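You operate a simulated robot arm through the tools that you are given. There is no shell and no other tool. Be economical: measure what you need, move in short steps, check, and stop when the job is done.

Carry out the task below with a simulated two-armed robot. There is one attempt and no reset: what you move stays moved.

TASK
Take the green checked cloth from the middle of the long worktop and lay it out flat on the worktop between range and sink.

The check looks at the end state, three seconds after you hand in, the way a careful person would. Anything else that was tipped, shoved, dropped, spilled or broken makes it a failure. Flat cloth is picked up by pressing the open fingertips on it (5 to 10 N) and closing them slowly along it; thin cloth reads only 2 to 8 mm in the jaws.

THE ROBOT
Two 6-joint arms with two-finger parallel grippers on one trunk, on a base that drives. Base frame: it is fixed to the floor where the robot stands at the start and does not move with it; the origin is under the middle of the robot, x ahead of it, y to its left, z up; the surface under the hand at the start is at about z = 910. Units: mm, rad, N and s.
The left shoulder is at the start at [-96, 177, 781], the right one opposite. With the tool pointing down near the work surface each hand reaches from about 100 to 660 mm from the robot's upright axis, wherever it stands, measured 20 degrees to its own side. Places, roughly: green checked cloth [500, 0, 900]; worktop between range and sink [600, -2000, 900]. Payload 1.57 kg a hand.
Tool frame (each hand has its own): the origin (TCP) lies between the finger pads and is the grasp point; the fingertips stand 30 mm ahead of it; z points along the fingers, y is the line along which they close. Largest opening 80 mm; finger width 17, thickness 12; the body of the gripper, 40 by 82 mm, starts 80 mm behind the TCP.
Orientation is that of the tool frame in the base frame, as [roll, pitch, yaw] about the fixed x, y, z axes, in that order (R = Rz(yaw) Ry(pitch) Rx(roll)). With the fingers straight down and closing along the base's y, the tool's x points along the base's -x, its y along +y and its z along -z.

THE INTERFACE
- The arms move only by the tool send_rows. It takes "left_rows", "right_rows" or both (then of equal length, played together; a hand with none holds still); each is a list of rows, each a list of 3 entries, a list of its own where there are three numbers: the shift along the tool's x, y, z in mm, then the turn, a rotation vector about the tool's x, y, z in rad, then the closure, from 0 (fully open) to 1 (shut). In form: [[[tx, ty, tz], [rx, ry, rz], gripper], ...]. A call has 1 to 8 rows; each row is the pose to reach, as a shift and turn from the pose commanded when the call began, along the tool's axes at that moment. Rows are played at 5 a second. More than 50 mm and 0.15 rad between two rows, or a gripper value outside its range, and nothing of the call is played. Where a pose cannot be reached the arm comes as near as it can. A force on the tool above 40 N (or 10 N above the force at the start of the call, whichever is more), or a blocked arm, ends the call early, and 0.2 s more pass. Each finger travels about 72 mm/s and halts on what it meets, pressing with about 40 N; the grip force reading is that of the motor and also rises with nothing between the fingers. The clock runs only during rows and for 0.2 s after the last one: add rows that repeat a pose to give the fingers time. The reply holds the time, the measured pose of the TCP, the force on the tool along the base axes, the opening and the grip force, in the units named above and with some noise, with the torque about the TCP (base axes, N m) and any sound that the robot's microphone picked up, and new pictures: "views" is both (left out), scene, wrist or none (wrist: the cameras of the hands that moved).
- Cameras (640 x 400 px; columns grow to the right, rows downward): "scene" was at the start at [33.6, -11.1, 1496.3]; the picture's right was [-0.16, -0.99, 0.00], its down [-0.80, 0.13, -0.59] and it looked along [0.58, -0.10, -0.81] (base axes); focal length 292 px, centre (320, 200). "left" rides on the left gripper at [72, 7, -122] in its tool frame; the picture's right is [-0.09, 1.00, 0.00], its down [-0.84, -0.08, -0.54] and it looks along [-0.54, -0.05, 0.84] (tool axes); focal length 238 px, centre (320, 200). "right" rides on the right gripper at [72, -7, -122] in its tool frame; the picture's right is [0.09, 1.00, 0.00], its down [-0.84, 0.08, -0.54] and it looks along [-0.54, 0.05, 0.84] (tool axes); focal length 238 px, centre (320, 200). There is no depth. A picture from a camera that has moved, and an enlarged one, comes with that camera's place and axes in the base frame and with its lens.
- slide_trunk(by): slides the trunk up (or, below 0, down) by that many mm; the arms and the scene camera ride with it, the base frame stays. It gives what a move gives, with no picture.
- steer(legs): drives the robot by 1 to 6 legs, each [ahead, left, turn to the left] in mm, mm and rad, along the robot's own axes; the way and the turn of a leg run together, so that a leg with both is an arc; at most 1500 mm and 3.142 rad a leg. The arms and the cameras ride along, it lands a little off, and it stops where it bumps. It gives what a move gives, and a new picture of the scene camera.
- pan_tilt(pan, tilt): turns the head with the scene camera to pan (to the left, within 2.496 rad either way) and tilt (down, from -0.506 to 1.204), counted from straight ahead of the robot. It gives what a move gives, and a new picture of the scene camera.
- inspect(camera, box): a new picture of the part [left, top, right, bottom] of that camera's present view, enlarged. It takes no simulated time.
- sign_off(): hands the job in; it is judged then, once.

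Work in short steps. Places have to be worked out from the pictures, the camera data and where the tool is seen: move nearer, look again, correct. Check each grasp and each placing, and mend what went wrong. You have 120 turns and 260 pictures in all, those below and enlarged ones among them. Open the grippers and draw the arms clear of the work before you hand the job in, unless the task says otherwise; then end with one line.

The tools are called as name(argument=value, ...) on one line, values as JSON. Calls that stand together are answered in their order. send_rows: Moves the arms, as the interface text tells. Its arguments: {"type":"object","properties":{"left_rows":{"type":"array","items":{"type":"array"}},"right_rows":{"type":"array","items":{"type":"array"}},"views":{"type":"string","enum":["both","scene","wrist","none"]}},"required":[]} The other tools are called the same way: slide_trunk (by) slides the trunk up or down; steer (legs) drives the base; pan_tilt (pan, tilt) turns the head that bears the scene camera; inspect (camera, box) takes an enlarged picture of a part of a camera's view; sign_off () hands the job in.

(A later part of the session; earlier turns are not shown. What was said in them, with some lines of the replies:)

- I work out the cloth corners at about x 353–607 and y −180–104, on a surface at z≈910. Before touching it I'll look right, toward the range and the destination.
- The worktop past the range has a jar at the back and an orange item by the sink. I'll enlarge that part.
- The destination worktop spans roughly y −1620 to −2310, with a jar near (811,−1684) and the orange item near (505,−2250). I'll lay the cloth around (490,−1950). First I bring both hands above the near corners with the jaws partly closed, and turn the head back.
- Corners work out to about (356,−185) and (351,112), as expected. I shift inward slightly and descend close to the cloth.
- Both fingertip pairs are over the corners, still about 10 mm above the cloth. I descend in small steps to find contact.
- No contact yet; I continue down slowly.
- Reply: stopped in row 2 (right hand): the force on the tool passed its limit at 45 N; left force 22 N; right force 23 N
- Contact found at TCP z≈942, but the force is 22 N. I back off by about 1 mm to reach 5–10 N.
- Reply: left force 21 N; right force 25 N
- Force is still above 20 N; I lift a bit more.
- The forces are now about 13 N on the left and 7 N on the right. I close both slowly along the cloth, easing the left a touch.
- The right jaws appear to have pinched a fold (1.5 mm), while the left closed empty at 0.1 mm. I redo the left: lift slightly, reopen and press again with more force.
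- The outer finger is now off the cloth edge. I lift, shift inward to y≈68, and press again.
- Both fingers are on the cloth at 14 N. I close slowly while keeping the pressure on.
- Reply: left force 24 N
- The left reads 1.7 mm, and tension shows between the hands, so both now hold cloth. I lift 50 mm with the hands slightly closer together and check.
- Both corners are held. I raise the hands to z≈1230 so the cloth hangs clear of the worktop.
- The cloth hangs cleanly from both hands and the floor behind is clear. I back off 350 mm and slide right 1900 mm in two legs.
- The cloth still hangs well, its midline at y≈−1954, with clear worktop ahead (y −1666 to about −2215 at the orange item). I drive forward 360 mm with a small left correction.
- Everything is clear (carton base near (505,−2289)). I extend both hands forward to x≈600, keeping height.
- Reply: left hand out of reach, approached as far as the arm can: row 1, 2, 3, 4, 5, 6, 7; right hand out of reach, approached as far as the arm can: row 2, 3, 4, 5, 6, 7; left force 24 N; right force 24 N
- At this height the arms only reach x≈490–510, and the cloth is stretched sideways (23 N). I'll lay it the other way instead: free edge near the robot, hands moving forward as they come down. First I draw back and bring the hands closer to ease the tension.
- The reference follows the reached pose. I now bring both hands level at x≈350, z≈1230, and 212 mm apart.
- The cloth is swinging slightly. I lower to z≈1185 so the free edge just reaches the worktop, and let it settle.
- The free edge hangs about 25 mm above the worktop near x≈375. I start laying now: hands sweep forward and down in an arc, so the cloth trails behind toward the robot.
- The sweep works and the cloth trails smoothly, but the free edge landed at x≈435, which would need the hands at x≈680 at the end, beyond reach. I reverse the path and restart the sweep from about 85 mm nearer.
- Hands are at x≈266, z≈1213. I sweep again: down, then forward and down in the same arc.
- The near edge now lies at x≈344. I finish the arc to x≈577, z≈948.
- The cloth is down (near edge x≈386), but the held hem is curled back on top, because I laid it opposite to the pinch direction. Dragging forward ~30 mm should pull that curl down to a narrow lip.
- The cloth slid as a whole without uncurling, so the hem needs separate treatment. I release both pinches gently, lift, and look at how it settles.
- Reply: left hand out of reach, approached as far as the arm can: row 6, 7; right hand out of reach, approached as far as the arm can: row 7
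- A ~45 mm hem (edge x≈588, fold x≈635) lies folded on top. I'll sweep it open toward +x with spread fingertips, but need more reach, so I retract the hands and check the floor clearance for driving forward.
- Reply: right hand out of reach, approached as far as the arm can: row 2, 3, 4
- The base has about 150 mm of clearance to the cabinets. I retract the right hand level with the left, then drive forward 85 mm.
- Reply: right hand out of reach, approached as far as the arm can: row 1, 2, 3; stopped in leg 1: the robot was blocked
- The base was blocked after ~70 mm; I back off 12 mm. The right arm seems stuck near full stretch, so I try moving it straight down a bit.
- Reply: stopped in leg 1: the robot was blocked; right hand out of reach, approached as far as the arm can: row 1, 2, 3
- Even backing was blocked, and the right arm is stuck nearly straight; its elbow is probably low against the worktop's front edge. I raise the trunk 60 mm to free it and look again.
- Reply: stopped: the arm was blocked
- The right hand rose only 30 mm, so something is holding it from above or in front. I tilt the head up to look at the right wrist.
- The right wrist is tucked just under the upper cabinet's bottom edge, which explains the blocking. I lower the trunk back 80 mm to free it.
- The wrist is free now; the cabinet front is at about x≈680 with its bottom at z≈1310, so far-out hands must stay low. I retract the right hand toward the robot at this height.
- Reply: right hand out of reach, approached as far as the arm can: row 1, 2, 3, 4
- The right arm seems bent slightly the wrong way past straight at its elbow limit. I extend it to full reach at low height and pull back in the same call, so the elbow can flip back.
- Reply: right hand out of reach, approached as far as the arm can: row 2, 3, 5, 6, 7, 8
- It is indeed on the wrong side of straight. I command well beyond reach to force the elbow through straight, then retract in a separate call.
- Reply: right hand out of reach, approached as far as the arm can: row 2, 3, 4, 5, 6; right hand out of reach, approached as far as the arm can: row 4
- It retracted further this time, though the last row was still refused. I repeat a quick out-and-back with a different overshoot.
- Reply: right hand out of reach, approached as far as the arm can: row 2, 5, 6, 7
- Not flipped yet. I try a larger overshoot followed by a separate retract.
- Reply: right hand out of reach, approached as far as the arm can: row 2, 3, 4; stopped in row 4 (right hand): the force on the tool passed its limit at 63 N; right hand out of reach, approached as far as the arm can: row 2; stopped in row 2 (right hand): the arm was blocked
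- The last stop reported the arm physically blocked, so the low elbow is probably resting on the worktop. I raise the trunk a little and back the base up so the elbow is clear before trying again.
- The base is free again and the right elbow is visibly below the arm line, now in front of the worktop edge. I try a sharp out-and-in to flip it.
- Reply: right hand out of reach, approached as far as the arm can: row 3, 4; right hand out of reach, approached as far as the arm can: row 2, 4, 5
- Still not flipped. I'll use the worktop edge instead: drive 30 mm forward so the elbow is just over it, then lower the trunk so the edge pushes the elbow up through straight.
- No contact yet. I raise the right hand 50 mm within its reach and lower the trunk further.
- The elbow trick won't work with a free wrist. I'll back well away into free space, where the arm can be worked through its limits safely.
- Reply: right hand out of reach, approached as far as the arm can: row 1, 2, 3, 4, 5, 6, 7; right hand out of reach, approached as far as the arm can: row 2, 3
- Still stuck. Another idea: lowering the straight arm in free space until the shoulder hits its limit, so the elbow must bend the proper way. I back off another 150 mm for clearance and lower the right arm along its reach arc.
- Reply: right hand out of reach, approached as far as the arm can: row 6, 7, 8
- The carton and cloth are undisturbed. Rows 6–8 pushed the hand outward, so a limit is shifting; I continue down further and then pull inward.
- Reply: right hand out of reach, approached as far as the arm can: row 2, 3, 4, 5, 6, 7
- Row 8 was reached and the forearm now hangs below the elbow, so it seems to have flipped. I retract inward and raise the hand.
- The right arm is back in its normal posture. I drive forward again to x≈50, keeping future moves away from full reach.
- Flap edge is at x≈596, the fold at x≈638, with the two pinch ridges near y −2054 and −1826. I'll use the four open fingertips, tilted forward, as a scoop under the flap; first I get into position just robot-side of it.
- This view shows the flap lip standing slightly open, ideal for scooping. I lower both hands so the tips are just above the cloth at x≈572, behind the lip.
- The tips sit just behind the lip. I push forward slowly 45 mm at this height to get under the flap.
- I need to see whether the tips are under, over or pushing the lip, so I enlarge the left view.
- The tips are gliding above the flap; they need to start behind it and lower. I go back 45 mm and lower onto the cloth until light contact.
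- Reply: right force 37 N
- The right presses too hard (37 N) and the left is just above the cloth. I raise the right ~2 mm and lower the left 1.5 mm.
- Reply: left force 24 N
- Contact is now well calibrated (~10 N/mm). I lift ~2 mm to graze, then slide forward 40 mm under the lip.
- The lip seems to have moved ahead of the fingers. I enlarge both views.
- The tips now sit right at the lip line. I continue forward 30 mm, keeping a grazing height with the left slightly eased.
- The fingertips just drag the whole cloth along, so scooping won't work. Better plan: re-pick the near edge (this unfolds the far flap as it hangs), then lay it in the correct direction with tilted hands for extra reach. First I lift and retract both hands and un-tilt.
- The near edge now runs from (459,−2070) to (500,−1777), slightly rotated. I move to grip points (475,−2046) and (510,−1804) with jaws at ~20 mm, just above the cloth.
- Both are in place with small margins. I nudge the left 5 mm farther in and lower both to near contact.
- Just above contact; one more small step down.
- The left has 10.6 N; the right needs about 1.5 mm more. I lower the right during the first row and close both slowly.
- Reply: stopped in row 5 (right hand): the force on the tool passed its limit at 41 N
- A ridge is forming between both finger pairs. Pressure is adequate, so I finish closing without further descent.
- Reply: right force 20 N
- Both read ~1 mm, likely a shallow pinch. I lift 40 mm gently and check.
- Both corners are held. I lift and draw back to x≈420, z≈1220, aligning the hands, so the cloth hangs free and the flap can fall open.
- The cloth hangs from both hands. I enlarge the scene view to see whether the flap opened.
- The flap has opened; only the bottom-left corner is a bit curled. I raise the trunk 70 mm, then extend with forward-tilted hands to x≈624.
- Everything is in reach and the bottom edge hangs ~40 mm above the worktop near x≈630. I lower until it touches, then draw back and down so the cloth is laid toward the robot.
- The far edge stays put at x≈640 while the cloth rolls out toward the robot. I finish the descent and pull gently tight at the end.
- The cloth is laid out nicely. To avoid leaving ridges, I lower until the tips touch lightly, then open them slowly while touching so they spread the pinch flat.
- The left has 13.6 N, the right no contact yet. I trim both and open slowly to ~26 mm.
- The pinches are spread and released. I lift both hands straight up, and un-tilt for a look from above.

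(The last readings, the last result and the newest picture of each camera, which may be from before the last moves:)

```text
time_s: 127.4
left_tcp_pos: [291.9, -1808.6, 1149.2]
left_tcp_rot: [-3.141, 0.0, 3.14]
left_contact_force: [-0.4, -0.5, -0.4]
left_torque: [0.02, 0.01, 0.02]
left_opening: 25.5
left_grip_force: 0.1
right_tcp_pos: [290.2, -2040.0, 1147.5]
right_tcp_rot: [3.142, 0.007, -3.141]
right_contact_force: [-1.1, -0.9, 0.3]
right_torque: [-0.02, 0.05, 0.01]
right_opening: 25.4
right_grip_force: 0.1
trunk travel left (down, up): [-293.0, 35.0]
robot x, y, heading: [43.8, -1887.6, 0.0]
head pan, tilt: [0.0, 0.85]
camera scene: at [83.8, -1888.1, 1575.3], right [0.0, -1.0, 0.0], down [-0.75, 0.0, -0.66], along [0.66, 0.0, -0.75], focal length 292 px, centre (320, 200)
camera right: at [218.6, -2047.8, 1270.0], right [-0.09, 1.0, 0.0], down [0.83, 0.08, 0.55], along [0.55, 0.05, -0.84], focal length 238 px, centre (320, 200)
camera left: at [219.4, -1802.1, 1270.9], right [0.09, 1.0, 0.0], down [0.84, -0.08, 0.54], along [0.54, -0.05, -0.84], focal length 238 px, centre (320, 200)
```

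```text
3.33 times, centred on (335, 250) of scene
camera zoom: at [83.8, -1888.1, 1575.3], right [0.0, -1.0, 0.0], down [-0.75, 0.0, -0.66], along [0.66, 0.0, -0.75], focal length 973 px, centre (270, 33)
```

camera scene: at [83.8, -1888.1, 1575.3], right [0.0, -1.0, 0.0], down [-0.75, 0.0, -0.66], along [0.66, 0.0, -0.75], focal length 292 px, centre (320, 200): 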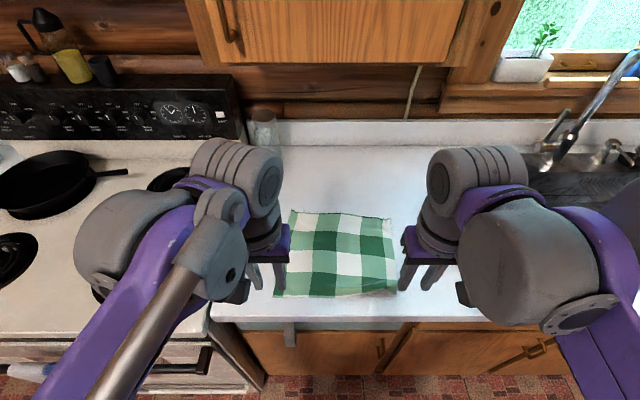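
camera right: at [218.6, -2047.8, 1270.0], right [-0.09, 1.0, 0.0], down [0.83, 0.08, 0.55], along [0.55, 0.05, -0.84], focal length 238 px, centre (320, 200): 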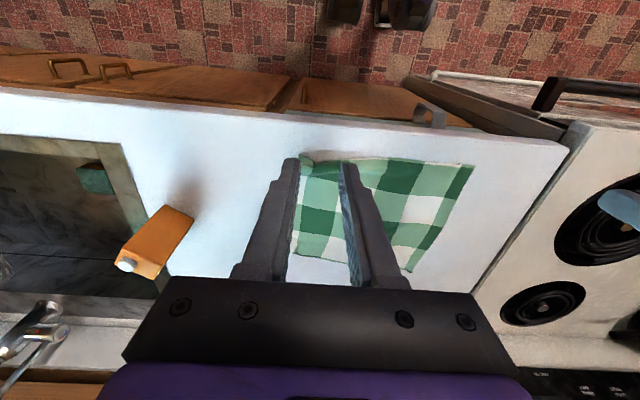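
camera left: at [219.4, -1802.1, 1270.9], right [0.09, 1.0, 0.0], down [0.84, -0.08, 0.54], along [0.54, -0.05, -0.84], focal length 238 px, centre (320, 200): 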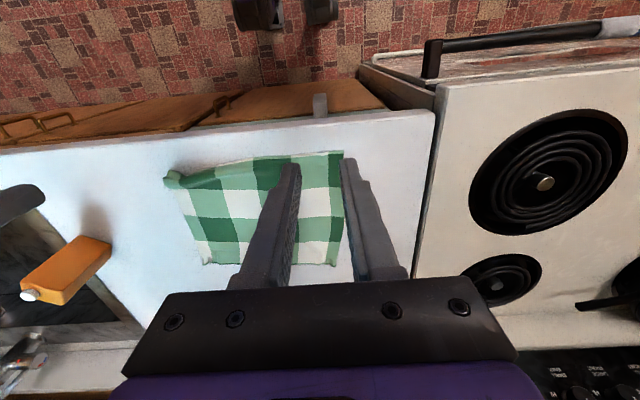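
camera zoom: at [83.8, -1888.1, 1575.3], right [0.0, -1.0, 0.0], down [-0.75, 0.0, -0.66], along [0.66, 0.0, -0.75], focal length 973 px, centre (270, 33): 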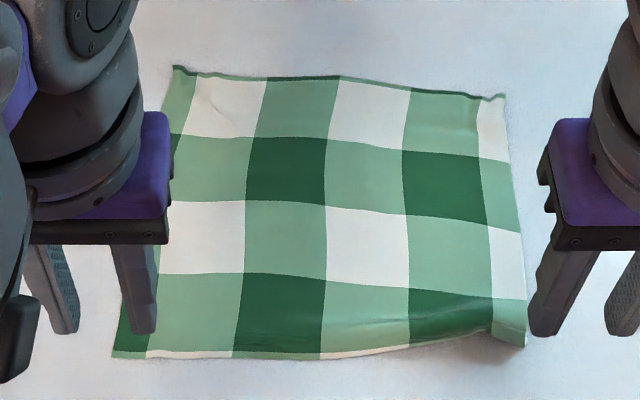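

Nearly perfect; only the near-right corner shows a small raised curl. I enlarge it from both wrist cameras.

inspect(camera="left", box=[140, 130, 360, 280])

inspect(camera="right", box=[270, 130, 490, 280])

```text
2.67 times, centred on (250, 205) of left
camera zoom: at [219.4, -1802.1, 1270.9], right [0.09, 1.0, 0.0], down [0.84, -0.08, 0.54], along [0.54, -0.05, -0.84], focal length 636 px, centre (507, 187)
```

zoom: 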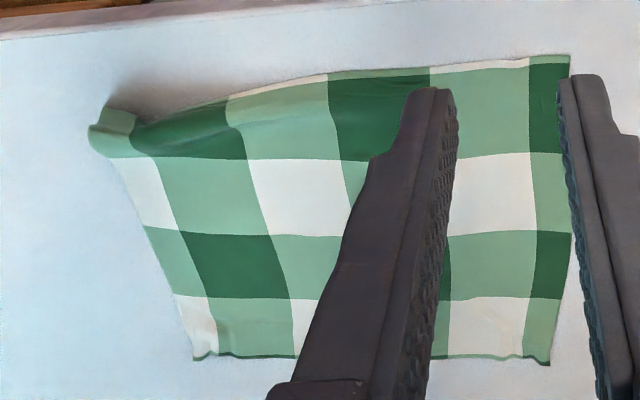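

```text
2.67 times, centred on (380, 205) of right
camera zoom: at [218.6, -2047.8, 1270.0], right [-0.09, 1.0, 0.0], down [0.83, 0.08, 0.55], along [0.55, 0.05, -0.84], focal length 636 px, centre (160, 187)
```

zoom: 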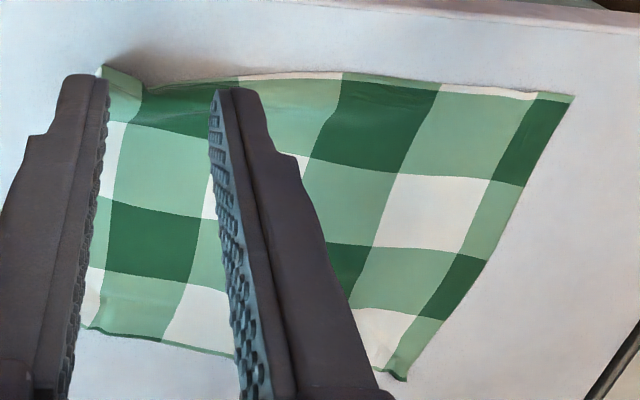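

The hem near (383,−2042) looks pulled in at the right pinch spot. I open the right jaws and lower that hand a bit for a closer look.

send_rows(right_rows=[[[10, 0, 30], [0, -0.1, 0], 0.3], [[20, 0, 60], [0, -0.2, 0], 0.0], [[25, 0, 90], [0, -0.3, 0], 0.0], [[25, 0, 120], [0, -0.4, 0], 0.0]], views="none")

inspect(camera="right", box=[240, 60, 460, 210])

```text
time_s: 128.4
left_tcp_pos: [289.5, -1807.6, 1149.9]
left_tcp_rot: [-3.141, 0.003, 3.139]
left_contact_force: [-1.0, 0.2, 0.8]
left_torque: [0.01, 0.0, 0.02]
left_opening: 25.7
left_grip_force: 0.0
right_tcp_pos: [265.6, -2040.2, 1027.3]
right_tcp_rot: [3.141, 0.415, -3.138]
right_contact_force: [0.4, -1.0, 0.0]
right_torque: [0.01, -0.02, -0.02]
right_opening: 80.2
right_grip_force: 0.1
trunk travel left (down, up): [-293.0, 35.0]
robot x, y, heading: [42.5, -1891.6, -0.003]
head pan, tilt: [0.0, 0.85]
```

```text
2.67 times, centred on (350, 135) of right
camera zoom: at [152.0, -2047.2, 1110.9], right [-0.09, 1.0, -0.04], down [0.55, 0.08, 0.83], along [0.83, 0.05, -0.55], focal length 636 px, centre (240, 373)
```

zoom: 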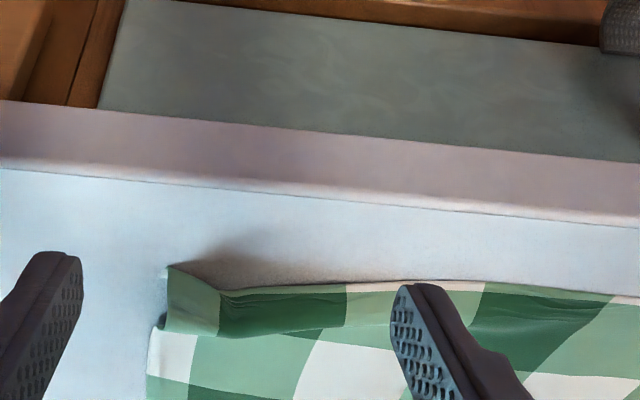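

The near-right hem is just lifted in a small wave at the pinch spot (the left spread out because its tips were in contact). I'll repeat that on the right: closed tips onto (385,−2042), then open while pressing.

send_rows(right_rows=[[[-37, -1, 27.3], [0, 0.12, 0], 0.5], [[-69.7, -2, 52.6], [0, 0.25, 0], 1.0], [[-94.8, -2, 80], [0, 0.36, 0], 1.0], [[-79.9, -2, 113.9], [0, 0.415, 0], 1.0], [[-79.9, -2, 113.9], [0, 0.415, 0], 1.0]], views="wrist")

```text
time_s: 129.6
left_tcp_pos: [290.1, -1808.4, 1150.1]
left_tcp_rot: [-3.139, 0.002, 3.14]
left_contact_force: [-0.4, 0.5, -0.8]
left_torque: [0.0, 0.03, 0.01]
left_opening: 25.5
left_grip_force: 0.1
right_tcp_pos: [385.2, -2043.1, 954.9]
right_tcp_rot: [-3.142, -0.004, -3.14]
right_contact_force: [-0.2, 0.2, -0.8]
right_torque: [0.01, 0.01, -0.01]
right_opening: 0.0
right_grip_force: 21.1
trunk travel left (down, up): [-293.0, 35.0]
robot x, y, heading: [45.4, -1887.2, -0.001]
head pan, tilt: [0.0, 0.85]
camera right: at [314.2, -2049.0, 1078.3], right [-0.09, 1.0, 0.0], down [0.84, 0.08, 0.54], along [0.54, 0.05, -0.84], focal length 238 px, centre (320, 200)
```

right: 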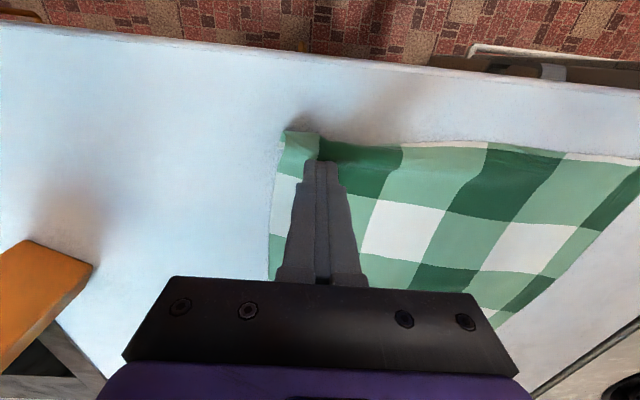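

The closed tips are right above the dip. I lower to contact.

send_rows(right_rows=[[[0, 0, 6], [0, 0, 0], 1.0], [[0, 0, 11], [0, 0, 0], 1.0], [[0, 0, 13.3], [0, 0, 0], 1.0]], views="none")

```text
time_s: 130.4
left_tcp_pos: [290.9, -1809.7, 1148.9]
left_tcp_rot: [-3.14, 0.002, 3.14]
left_contact_force: [0.8, 0.0, 0.5]
left_torque: [0.02, 0.0, 0.02]
left_opening: 25.7
left_grip_force: 0.0
right_tcp_pos: [384.4, -2042.2, 941.7]
right_tcp_rot: [-3.141, -0.004, -3.14]
right_contact_force: [-0.6, 0.2, 0.0]
right_torque: [0.0, 0.01, -0.01]
right_opening: 0.0
right_grip_force: 20.7
trunk travel left (down, up): [-293.0, 35.0]
robot x, y, heading: [41.9, -1887.5, -0.006]
head pan, tilt: [0.0, 0.85]
```

Not quite touching. I press ~1.5 mm further and open slowly.

send_rows(right_rows=[[[0, 0, 1.0], [0, 0, 0], 1.0], [[0, 0, 1.7], [0, 0, 0], 0.96], [[0, 0, 1.7], [0, 0, 0], 0.9], [[0, 0, 1.7], [0, 0, 0], 0.84], [[0, 0, 1.7], [0, 0, 0], 0.78], [[0, 0, 1.7], [0, 0, 0], 0.72], [[0, 0, 1.7], [0, 0, 0], 0.66], [[0, 0, 1.7], [0, 0, 0], 0.6]], views="wrist")

```text
time_s: 131.8
left_tcp_pos: [288.9, -1809.1, 1150.2]
left_tcp_rot: [-3.139, 0.002, 3.139]
left_contact_force: [0.2, -0.1, -0.4]
left_torque: [0.0, -0.01, -0.02]
left_opening: 25.6
left_grip_force: 0.2
right_tcp_pos: [384.0, -2043.8, 941.5]
right_tcp_rot: [-3.139, -0.003, -3.14]
right_contact_force: [0.1, -5.0, 26.1]
right_torque: [-0.04, 0.07, 0.01]
right_opening: 13.0
right_grip_force: 0.1
trunk travel left (down, up): [-293.0, 35.0]
robot x, y, heading: [42.9, -1889.8, -0.003]
head pan, tilt: [0.0, 0.85]
stopped in row 7 (right hand): the force on the tool passed its limit at 41 N (the readings are from after the stop); the commanded pose is now the measured one
camera right: at [313.8, -2049.6, 1064.3], right [-0.09, 1.0, 0.0], down [0.84, 0.08, 0.54], along [0.54, 0.05, -0.84], focal length 238 px, centre (320, 200)
```

right: 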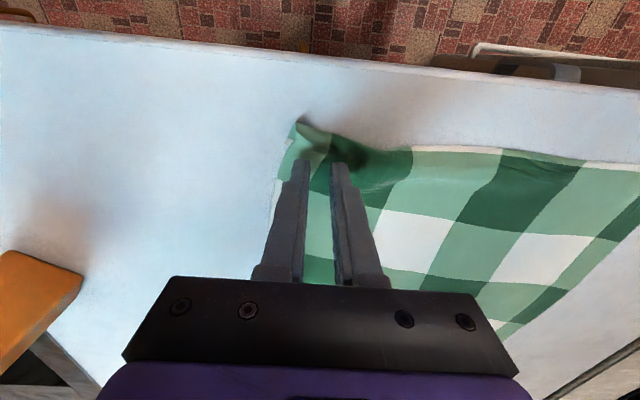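

The force limit tripped partway; the corner shifted. I lift straight up and look again.

send_rows(right_rows=[[[0, 0, -15], [0, 0, 0], 0.7], [[30, 0, -60], [0, 0, 0], 0.5], [[60, 0, -100], [0, 0, 0], 0.0], [[95, 0, -130], [0, 0, 0], 0.0]], views="wrist")

inspect(camera="right", box=[240, 120, 460, 270])

inspect(camera="scene", box=[240, 190, 430, 310])

```text
refused: row 2 steps farther than a row can; nothing moved
```

```text
2.67 times, centred on (350, 195) of right
camera zoom: at [313.8, -2049.6, 1064.3], right [-0.09, 1.0, 0.0], down [0.84, 0.08, 0.54], along [0.54, 0.05, -0.84], focal length 636 px, centre (240, 213)
```

zoom: 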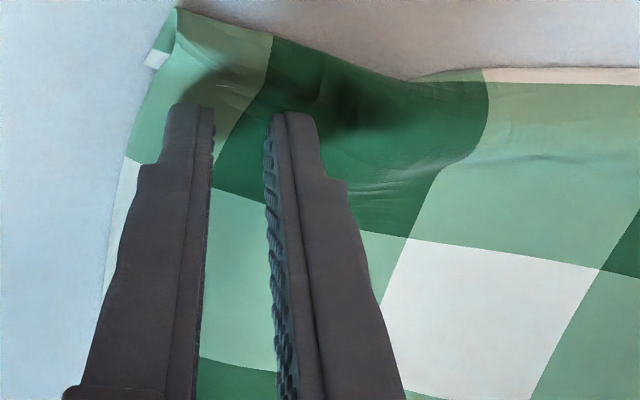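

```text
3.33 times, centred on (335, 250) of scene
camera zoom: at [79.6, -1887.7, 1575.2], right [0.0, -1.0, 0.0], down [-0.75, 0.0, -0.66], along [0.66, 0.0, -0.75], focal length 973 px, centre (270, 33)
```

zoom: 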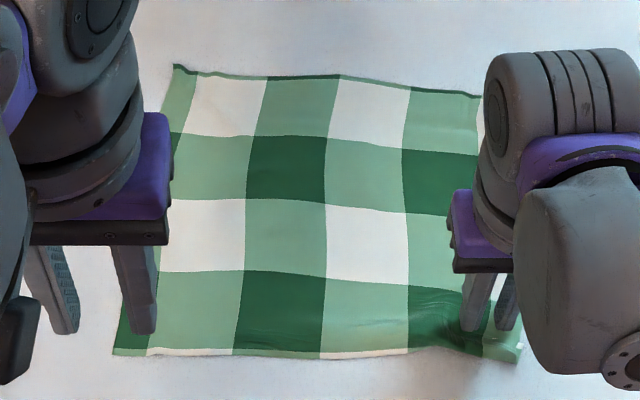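

The hem at this corner is tucked under by ~12 mm. I'll regrip slightly deeper (x≈394), lift the corner so the hem drops free, and set it down with a small forward motion so the hem lies outward.

send_rows(right_rows=[[[0, 0, -10], [0, 0, 0], 0.7], [[-10, 0, -10], [0, 0, 0], 0.7], [[-10, 0, -5], [0, 0, 0], 0.7], [[-10, 0, -1.8], [0, 0, 0], 0.7], [[-10, 0, -1.2], [0, 0, 0], 0.7]], views="none")

```text
time_s: 133.0
left_tcp_pos: [290.5, -1809.1, 1148.4]
left_tcp_rot: [-3.139, 0.001, 3.14]
left_contact_force: [-0.1, 0.2, 0.2]
left_torque: [0.02, -0.01, -0.01]
left_opening: 25.5
left_grip_force: 0.0
right_tcp_pos: [395.4, -2042.2, 941.4]
right_tcp_rot: [3.141, -0.002, -3.139]
right_contact_force: [-0.1, -0.8, 0.7]
right_torque: [-0.05, -0.04, -0.01]
right_opening: 24.1
right_grip_force: 0.0
trunk travel left (down, up): [-293.0, 35.0]
robot x, y, heading: [46.4, -1887.7, -0.001]
head pan, tilt: [0.0, 0.85]
```

Almost touching; I press 1.2 mm more and close slowly.

send_rows(right_rows=[[[0, 0, 1.2], [0, 0, 0], 0.72], [[0, 0, 1.3], [0, 0, 0], 0.78], [[0, 0, 1.3], [0, 0, 0], 0.84], [[0, 0, 1.3], [0, 0, 0], 0.9], [[0, 0, 1.2], [0, 0, 0], 0.95], [[0, 0, 1.0], [0, 0, 0], 1.0], [[0, 0, 1.0], [0, 0, 0], 1.0], [[0, 0, 1.0], [0, 0, 0], 1.0]], views="none")

```text
time_s: 134.8
left_tcp_pos: [289.0, -1807.5, 1149.6]
left_tcp_rot: [-3.141, 0.004, 3.14]
left_contact_force: [-0.5, 1.0, -0.2]
left_torque: [0.01, -0.02, -0.01]
left_opening: 25.5
left_grip_force: 0.1
right_tcp_pos: [393.7, -2043.6, 941.8]
right_tcp_rot: [-3.139, -0.001, -3.139]
right_contact_force: [1.7, -0.4, 29.8]
right_torque: [-0.1, -0.06, 0.02]
right_opening: 2.0
right_grip_force: 23.6
trunk travel left (down, up): [-293.0, 35.0]
robot x, y, heading: [40.2, -1886.0, -0.007]
head pan, tilt: [0.0, 0.85]
```

Pinched (2.0 mm). I lift 60 mm, drifting slightly toward the cloth's middle, and look.

send_rows(right_rows=[[[0, 0, -15], [0, 0, 0], 1.0], [[-3, 0, -35], [0, 0, 0], 1.0], [[-8, 0, -60], [0, 0, 0], 1.0], [[-8, 0, -60], [0, 0, 0], 1.0]], views="wrist")

inspect(camera="scene", box=[240, 190, 430, 310])

```text
time_s: 135.8
left_tcp_pos: [289.2, -1808.4, 1148.7]
left_tcp_rot: [-3.141, 0.002, 3.139]
left_contact_force: [-0.5, 0.4, -0.1]
left_torque: [-0.01, -0.01, 0.02]
left_opening: 25.8
left_grip_force: 0.1
right_tcp_pos: [403.4, -2043.5, 1001.0]
right_tcp_rot: [-3.141, -0.003, -3.14]
right_contact_force: [-0.7, -0.2, 0.1]
right_torque: [0.02, -0.02, 0.01]
right_opening: 1.9
right_grip_force: 23.4
trunk travel left (down, up): [-293.0, 35.0]
robot x, y, heading: [43.0, -1887.1, 0.002]
head pan, tilt: [0.0, 0.85]
camera right: at [332.2, -2049.5, 1124.7], right [-0.09, 1.0, 0.0], down [0.84, 0.08, 0.54], along [0.54, 0.05, -0.84], focal length 238 px, centre (320, 200)
```

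right: 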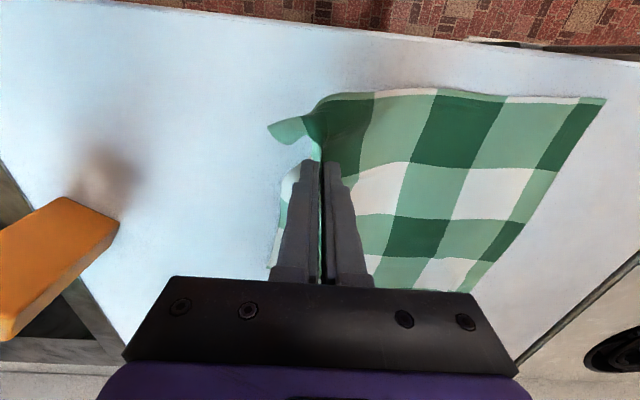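

```text
3.33 times, centred on (335, 250) of scene
camera zoom: at [81.2, -1887.8, 1575.3], right [0.0, -1.0, 0.0], down [-0.75, 0.0, -0.66], along [0.66, 0.0, -0.75], focal length 973 px, centre (270, 33)
```

zoom: 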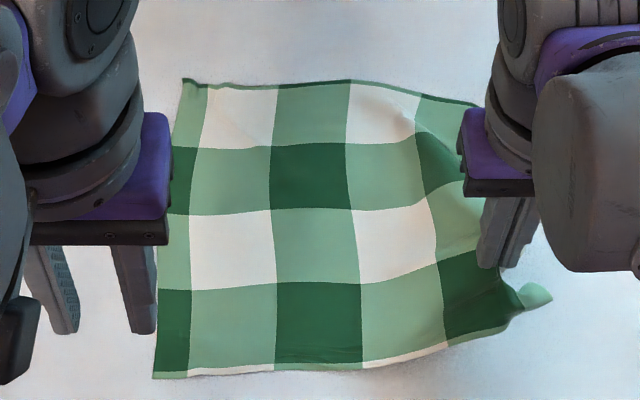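

The hem now flares outward correctly. I lower straight down to near contact.

send_rows(right_rows=[[[0, 0, 25], [0, 0, 0], 1.0], [[-1, -2, 45], [0, 0, 0], 1.0], [[-2, -4, 56], [0, 0, 0], 1.0], [[-2, -4, 59], [0, 0, 0], 1.0]], views="wrist")

```text
time_s: 136.8
left_tcp_pos: [290.7, -1808.3, 1149.7]
left_tcp_rot: [-3.139, 0.001, 3.14]
left_contact_force: [0.5, 0.0, 0.1]
left_torque: [-0.01, 0.01, -0.03]
left_opening: 25.6
left_grip_force: 0.1
right_tcp_pos: [404.8, -2047.7, 942.7]
right_tcp_rot: [3.141, -0.002, -3.141]
right_contact_force: [0.9, 0.6, 0.4]
right_torque: [-0.02, 0.02, 0.01]
right_opening: 1.7
right_grip_force: 23.5
trunk travel left (down, up): [-293.0, 35.0]
robot x, y, heading: [43.8, -1887.9, -0.003]
head pan, tilt: [0.0, 0.85]
camera right: at [334.4, -2053.5, 1065.2], right [-0.09, 1.0, 0.0], down [0.84, 0.08, 0.54], along [0.54, 0.05, -0.84], focal length 238 px, centre (320, 200)
```

right: 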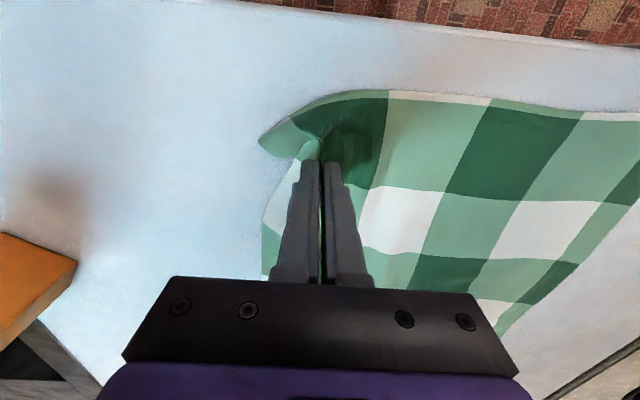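

The hem and corner now lie outward. I press lightly and open to spread the pinch.

send_rows(right_rows=[[[0, 0, 1.2], [0, 0, 0], 0.97], [[0, 0, 1.2], [0, 0, 0], 0.93], [[0, 0, 1.1], [0, 0, 0], 0.88], [[0, 0, 1.0], [0, 0, 0], 0.83], [[0, 0, 1.0], [0, 0, 0], 0.78], [[0, 0, 0.9], [0, 0, 0], 0.72], [[0, 0, 0.8], [0, 0, 0], 0.66], [[0, 0, 0.8], [0, 0, 0], 0.6]], views="wrist")

```text
time_s: 138.6
left_tcp_pos: [288.6, -1807.4, 1150.5]
left_tcp_rot: [-3.14, 0.001, 3.141]
left_contact_force: [0.2, 0.0, 0.3]
left_torque: [0.02, -0.01, -0.01]
left_opening: 25.5
left_grip_force: 0.0
right_tcp_pos: [405.0, -2047.5, 941.4]
right_tcp_rot: [-3.14, -0.003, -3.139]
right_contact_force: [1.1, 1.3, 14.9]
right_torque: [-0.06, -0.02, 0.01]
right_opening: 24.9
right_grip_force: 0.0
trunk travel left (down, up): [-293.0, 35.0]
robot x, y, heading: [45.6, -1889.6, -0.004]
head pan, tilt: [0.0, 0.85]
camera right: at [333.8, -2052.9, 1064.4], right [-0.09, 1.0, 0.0], down [0.84, 0.08, 0.54], along [0.54, 0.05, -0.84], focal length 238 px, centre (320, 200)
```

right: 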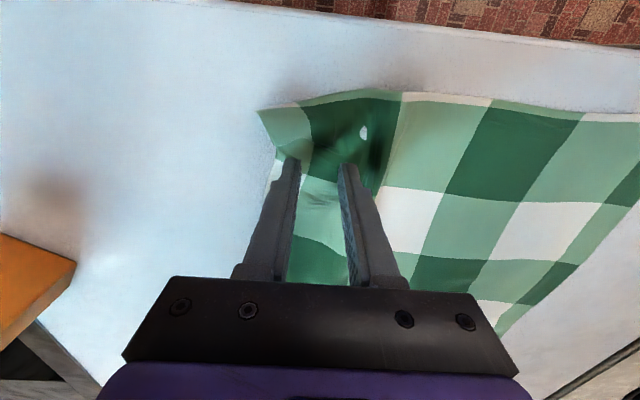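

I lift the right hand clear and look at the corner again.

send_rows(right_rows=[[[0, 0, -15], [0, 0, 0], 0.6], [[15, 0, -50], [0, 0, 0], 0.4], [[45, 0, -85], [0, 0, 0], 0.2], [[80, 0, -110], [0, 0, 0], 0.0], [[115, 0, -130], [0, 0, 0], 0.0]], views="wrist")

inspect(camera="right", box=[230, 100, 490, 270])

inspect(camera="scene", box=[240, 190, 430, 310])

```text
time_s: 139.8
left_tcp_pos: [289.9, -1808.0, 1149.0]
left_tcp_rot: [3.141, 0.003, 3.139]
left_contact_force: [0.9, 1.0, 0.4]
left_torque: [0.01, 0.01, 0.0]
left_opening: 25.7
left_grip_force: 0.0
right_tcp_pos: [289.6, -2046.2, 1073.7]
right_tcp_rot: [3.141, -0.001, -3.139]
right_contact_force: [-0.1, 0.6, -1.0]
right_torque: [0.01, -0.02, 0.0]
right_opening: 80.0
right_grip_force: 0.0
trunk travel left (down, up): [-293.0, 35.0]
robot x, y, heading: [39.1, -1887.4, -0.008]
head pan, tilt: [0.0, 0.85]
camera right: at [218.2, -2053.3, 1195.5], right [-0.09, 1.0, 0.0], down [0.84, 0.08, 0.54], along [0.54, 0.05, -0.84], focal length 238 px, centre (320, 200)
```

right: 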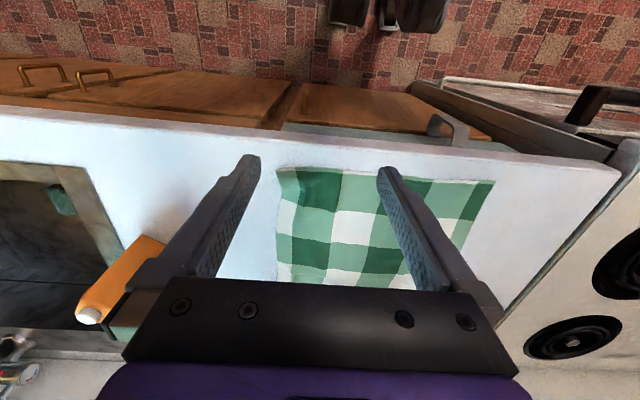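

```text
2.35 times, centred on (360, 185) of right
camera zoom: at [218.2, -2053.3, 1195.5], right [-0.09, 1.0, 0.0], down [0.84, 0.08, 0.54], along [0.54, 0.05, -0.84], focal length 561 px, centre (226, 235)
```

zoom: 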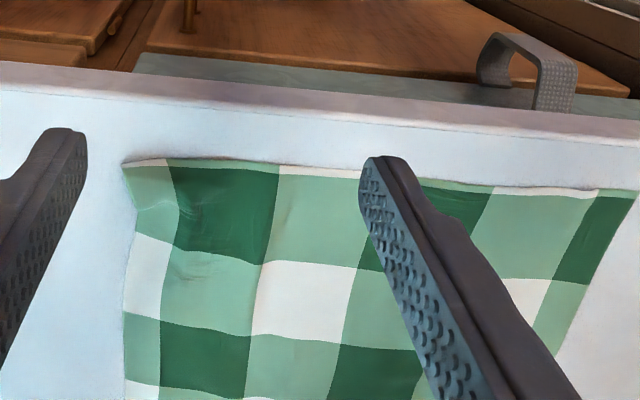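

```text
3.33 times, centred on (335, 250) of scene
camera zoom: at [79.5, -1887.9, 1575.3], right [0.0, -1.0, 0.0], down [-0.75, 0.0, -0.66], along [0.66, 0.0, -0.75], focal length 973 px, centre (270, 33)
```

zoom: 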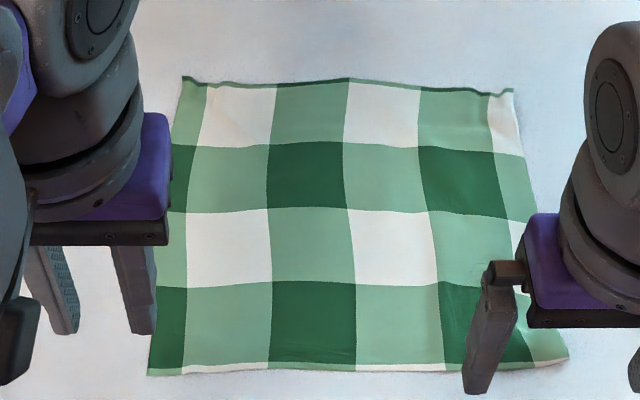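

The hem is now out and the corner lies flat; only faint wrinkles remain. I raise the right hand, back the robot away, and take a final overall look.

send_rows(right_rows=[[[0, 0, -40], [0, 0, 0], 0.0], [[0, 0, -80], [0, 0, 0], 0.0]], left_rows=[[[0, 0, 0], [0, 0, 0], 0.3], [[0, 0, 0], [0, 0, 0], 0.0]], views="none")

steer(legs=[[-300, 0, 0]])

inspect(camera="scene", box=[200, 60, 500, 250])

```text
time_s: 140.4
left_tcp_pos: [290.2, -1808.4, 1149.2]
left_tcp_rot: [-3.14, 0.003, 3.141]
left_contact_force: [0.0, 0.6, -0.5]
left_torque: [-0.02, 0.02, 0.02]
left_opening: 80.0
left_grip_force: 0.0
right_tcp_pos: [290.9, -2047.2, 1152.6]
right_tcp_rot: [-3.14, -0.003, -3.138]
right_contact_force: [0.4, 1.6, 0.7]
right_torque: [-0.01, 0.0, 0.01]
right_opening: 79.9
right_grip_force: 0.0
trunk travel left (down, up): [-293.0, 35.0]
robot x, y, heading: [41.9, -1889.4, 0.0]
head pan, tilt: [0.0, 0.85]
```

```text
time_s: 142.5
left_tcp_pos: [-11.1, -1807.2, 1149.1]
left_tcp_rot: [-3.14, 0.003, 3.14]
left_contact_force: [0.2, 0.5, 0.3]
left_torque: [-0.02, -0.03, 0.04]
left_opening: 80.0
left_grip_force: 0.1
right_tcp_pos: [-9.8, -2045.8, 1151.2]
right_tcp_rot: [3.141, -0.005, -3.14]
right_contact_force: [-0.7, -0.7, 0.4]
right_torque: [-0.01, 0.01, 0.01]
right_opening: 80.1
right_grip_force: 0.1
trunk travel left (down, up): [-293.0, 35.0]
robot x, y, heading: [-255.0, -1886.0, -0.001]
head pan, tilt: [0.0, 0.85]
camera scene: at [-219.2, -1887.2, 1575.4], right [0.0, -1.0, 0.0], down [-0.75, 0.0, -0.66], along [0.66, 0.0, -0.75], focal length 292 px, centre (320, 200)
```

scene: 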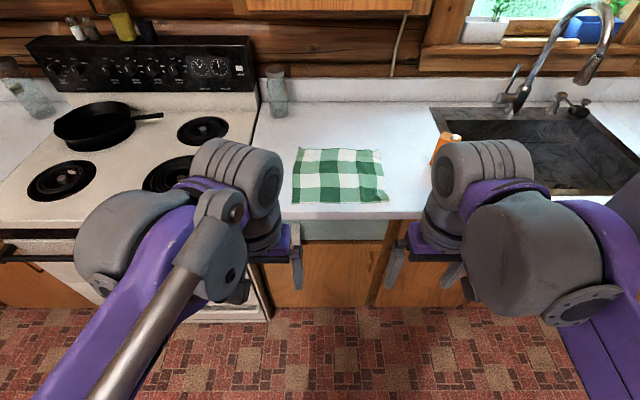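

```text
2.11 times, centred on (350, 155) of scene
camera zoom: at [-219.2, -1887.2, 1575.4], right [0.0, -1.0, 0.0], down [-0.75, 0.0, -0.66], along [0.66, 0.0, -0.75], focal length 614 px, centre (257, 295)
```

zoom: 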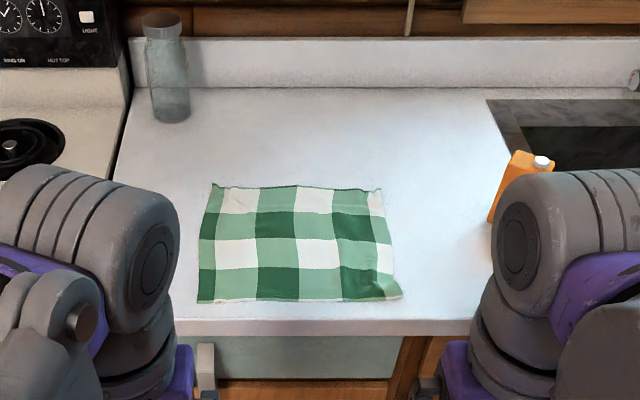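

The cloth lies flat on the worktop between range and sink. The jar, carton and pan are still upright, and both arms are clear with open grippers, so I hand in.

sign_off()

```text
The job is handed in.
```

The green checked cloth is laid out flat on the worktop between range and sink with only faint wrinkles, nothing else looks tipped or moved in the last pictures, and the job is handed in with both grippers open and clear.
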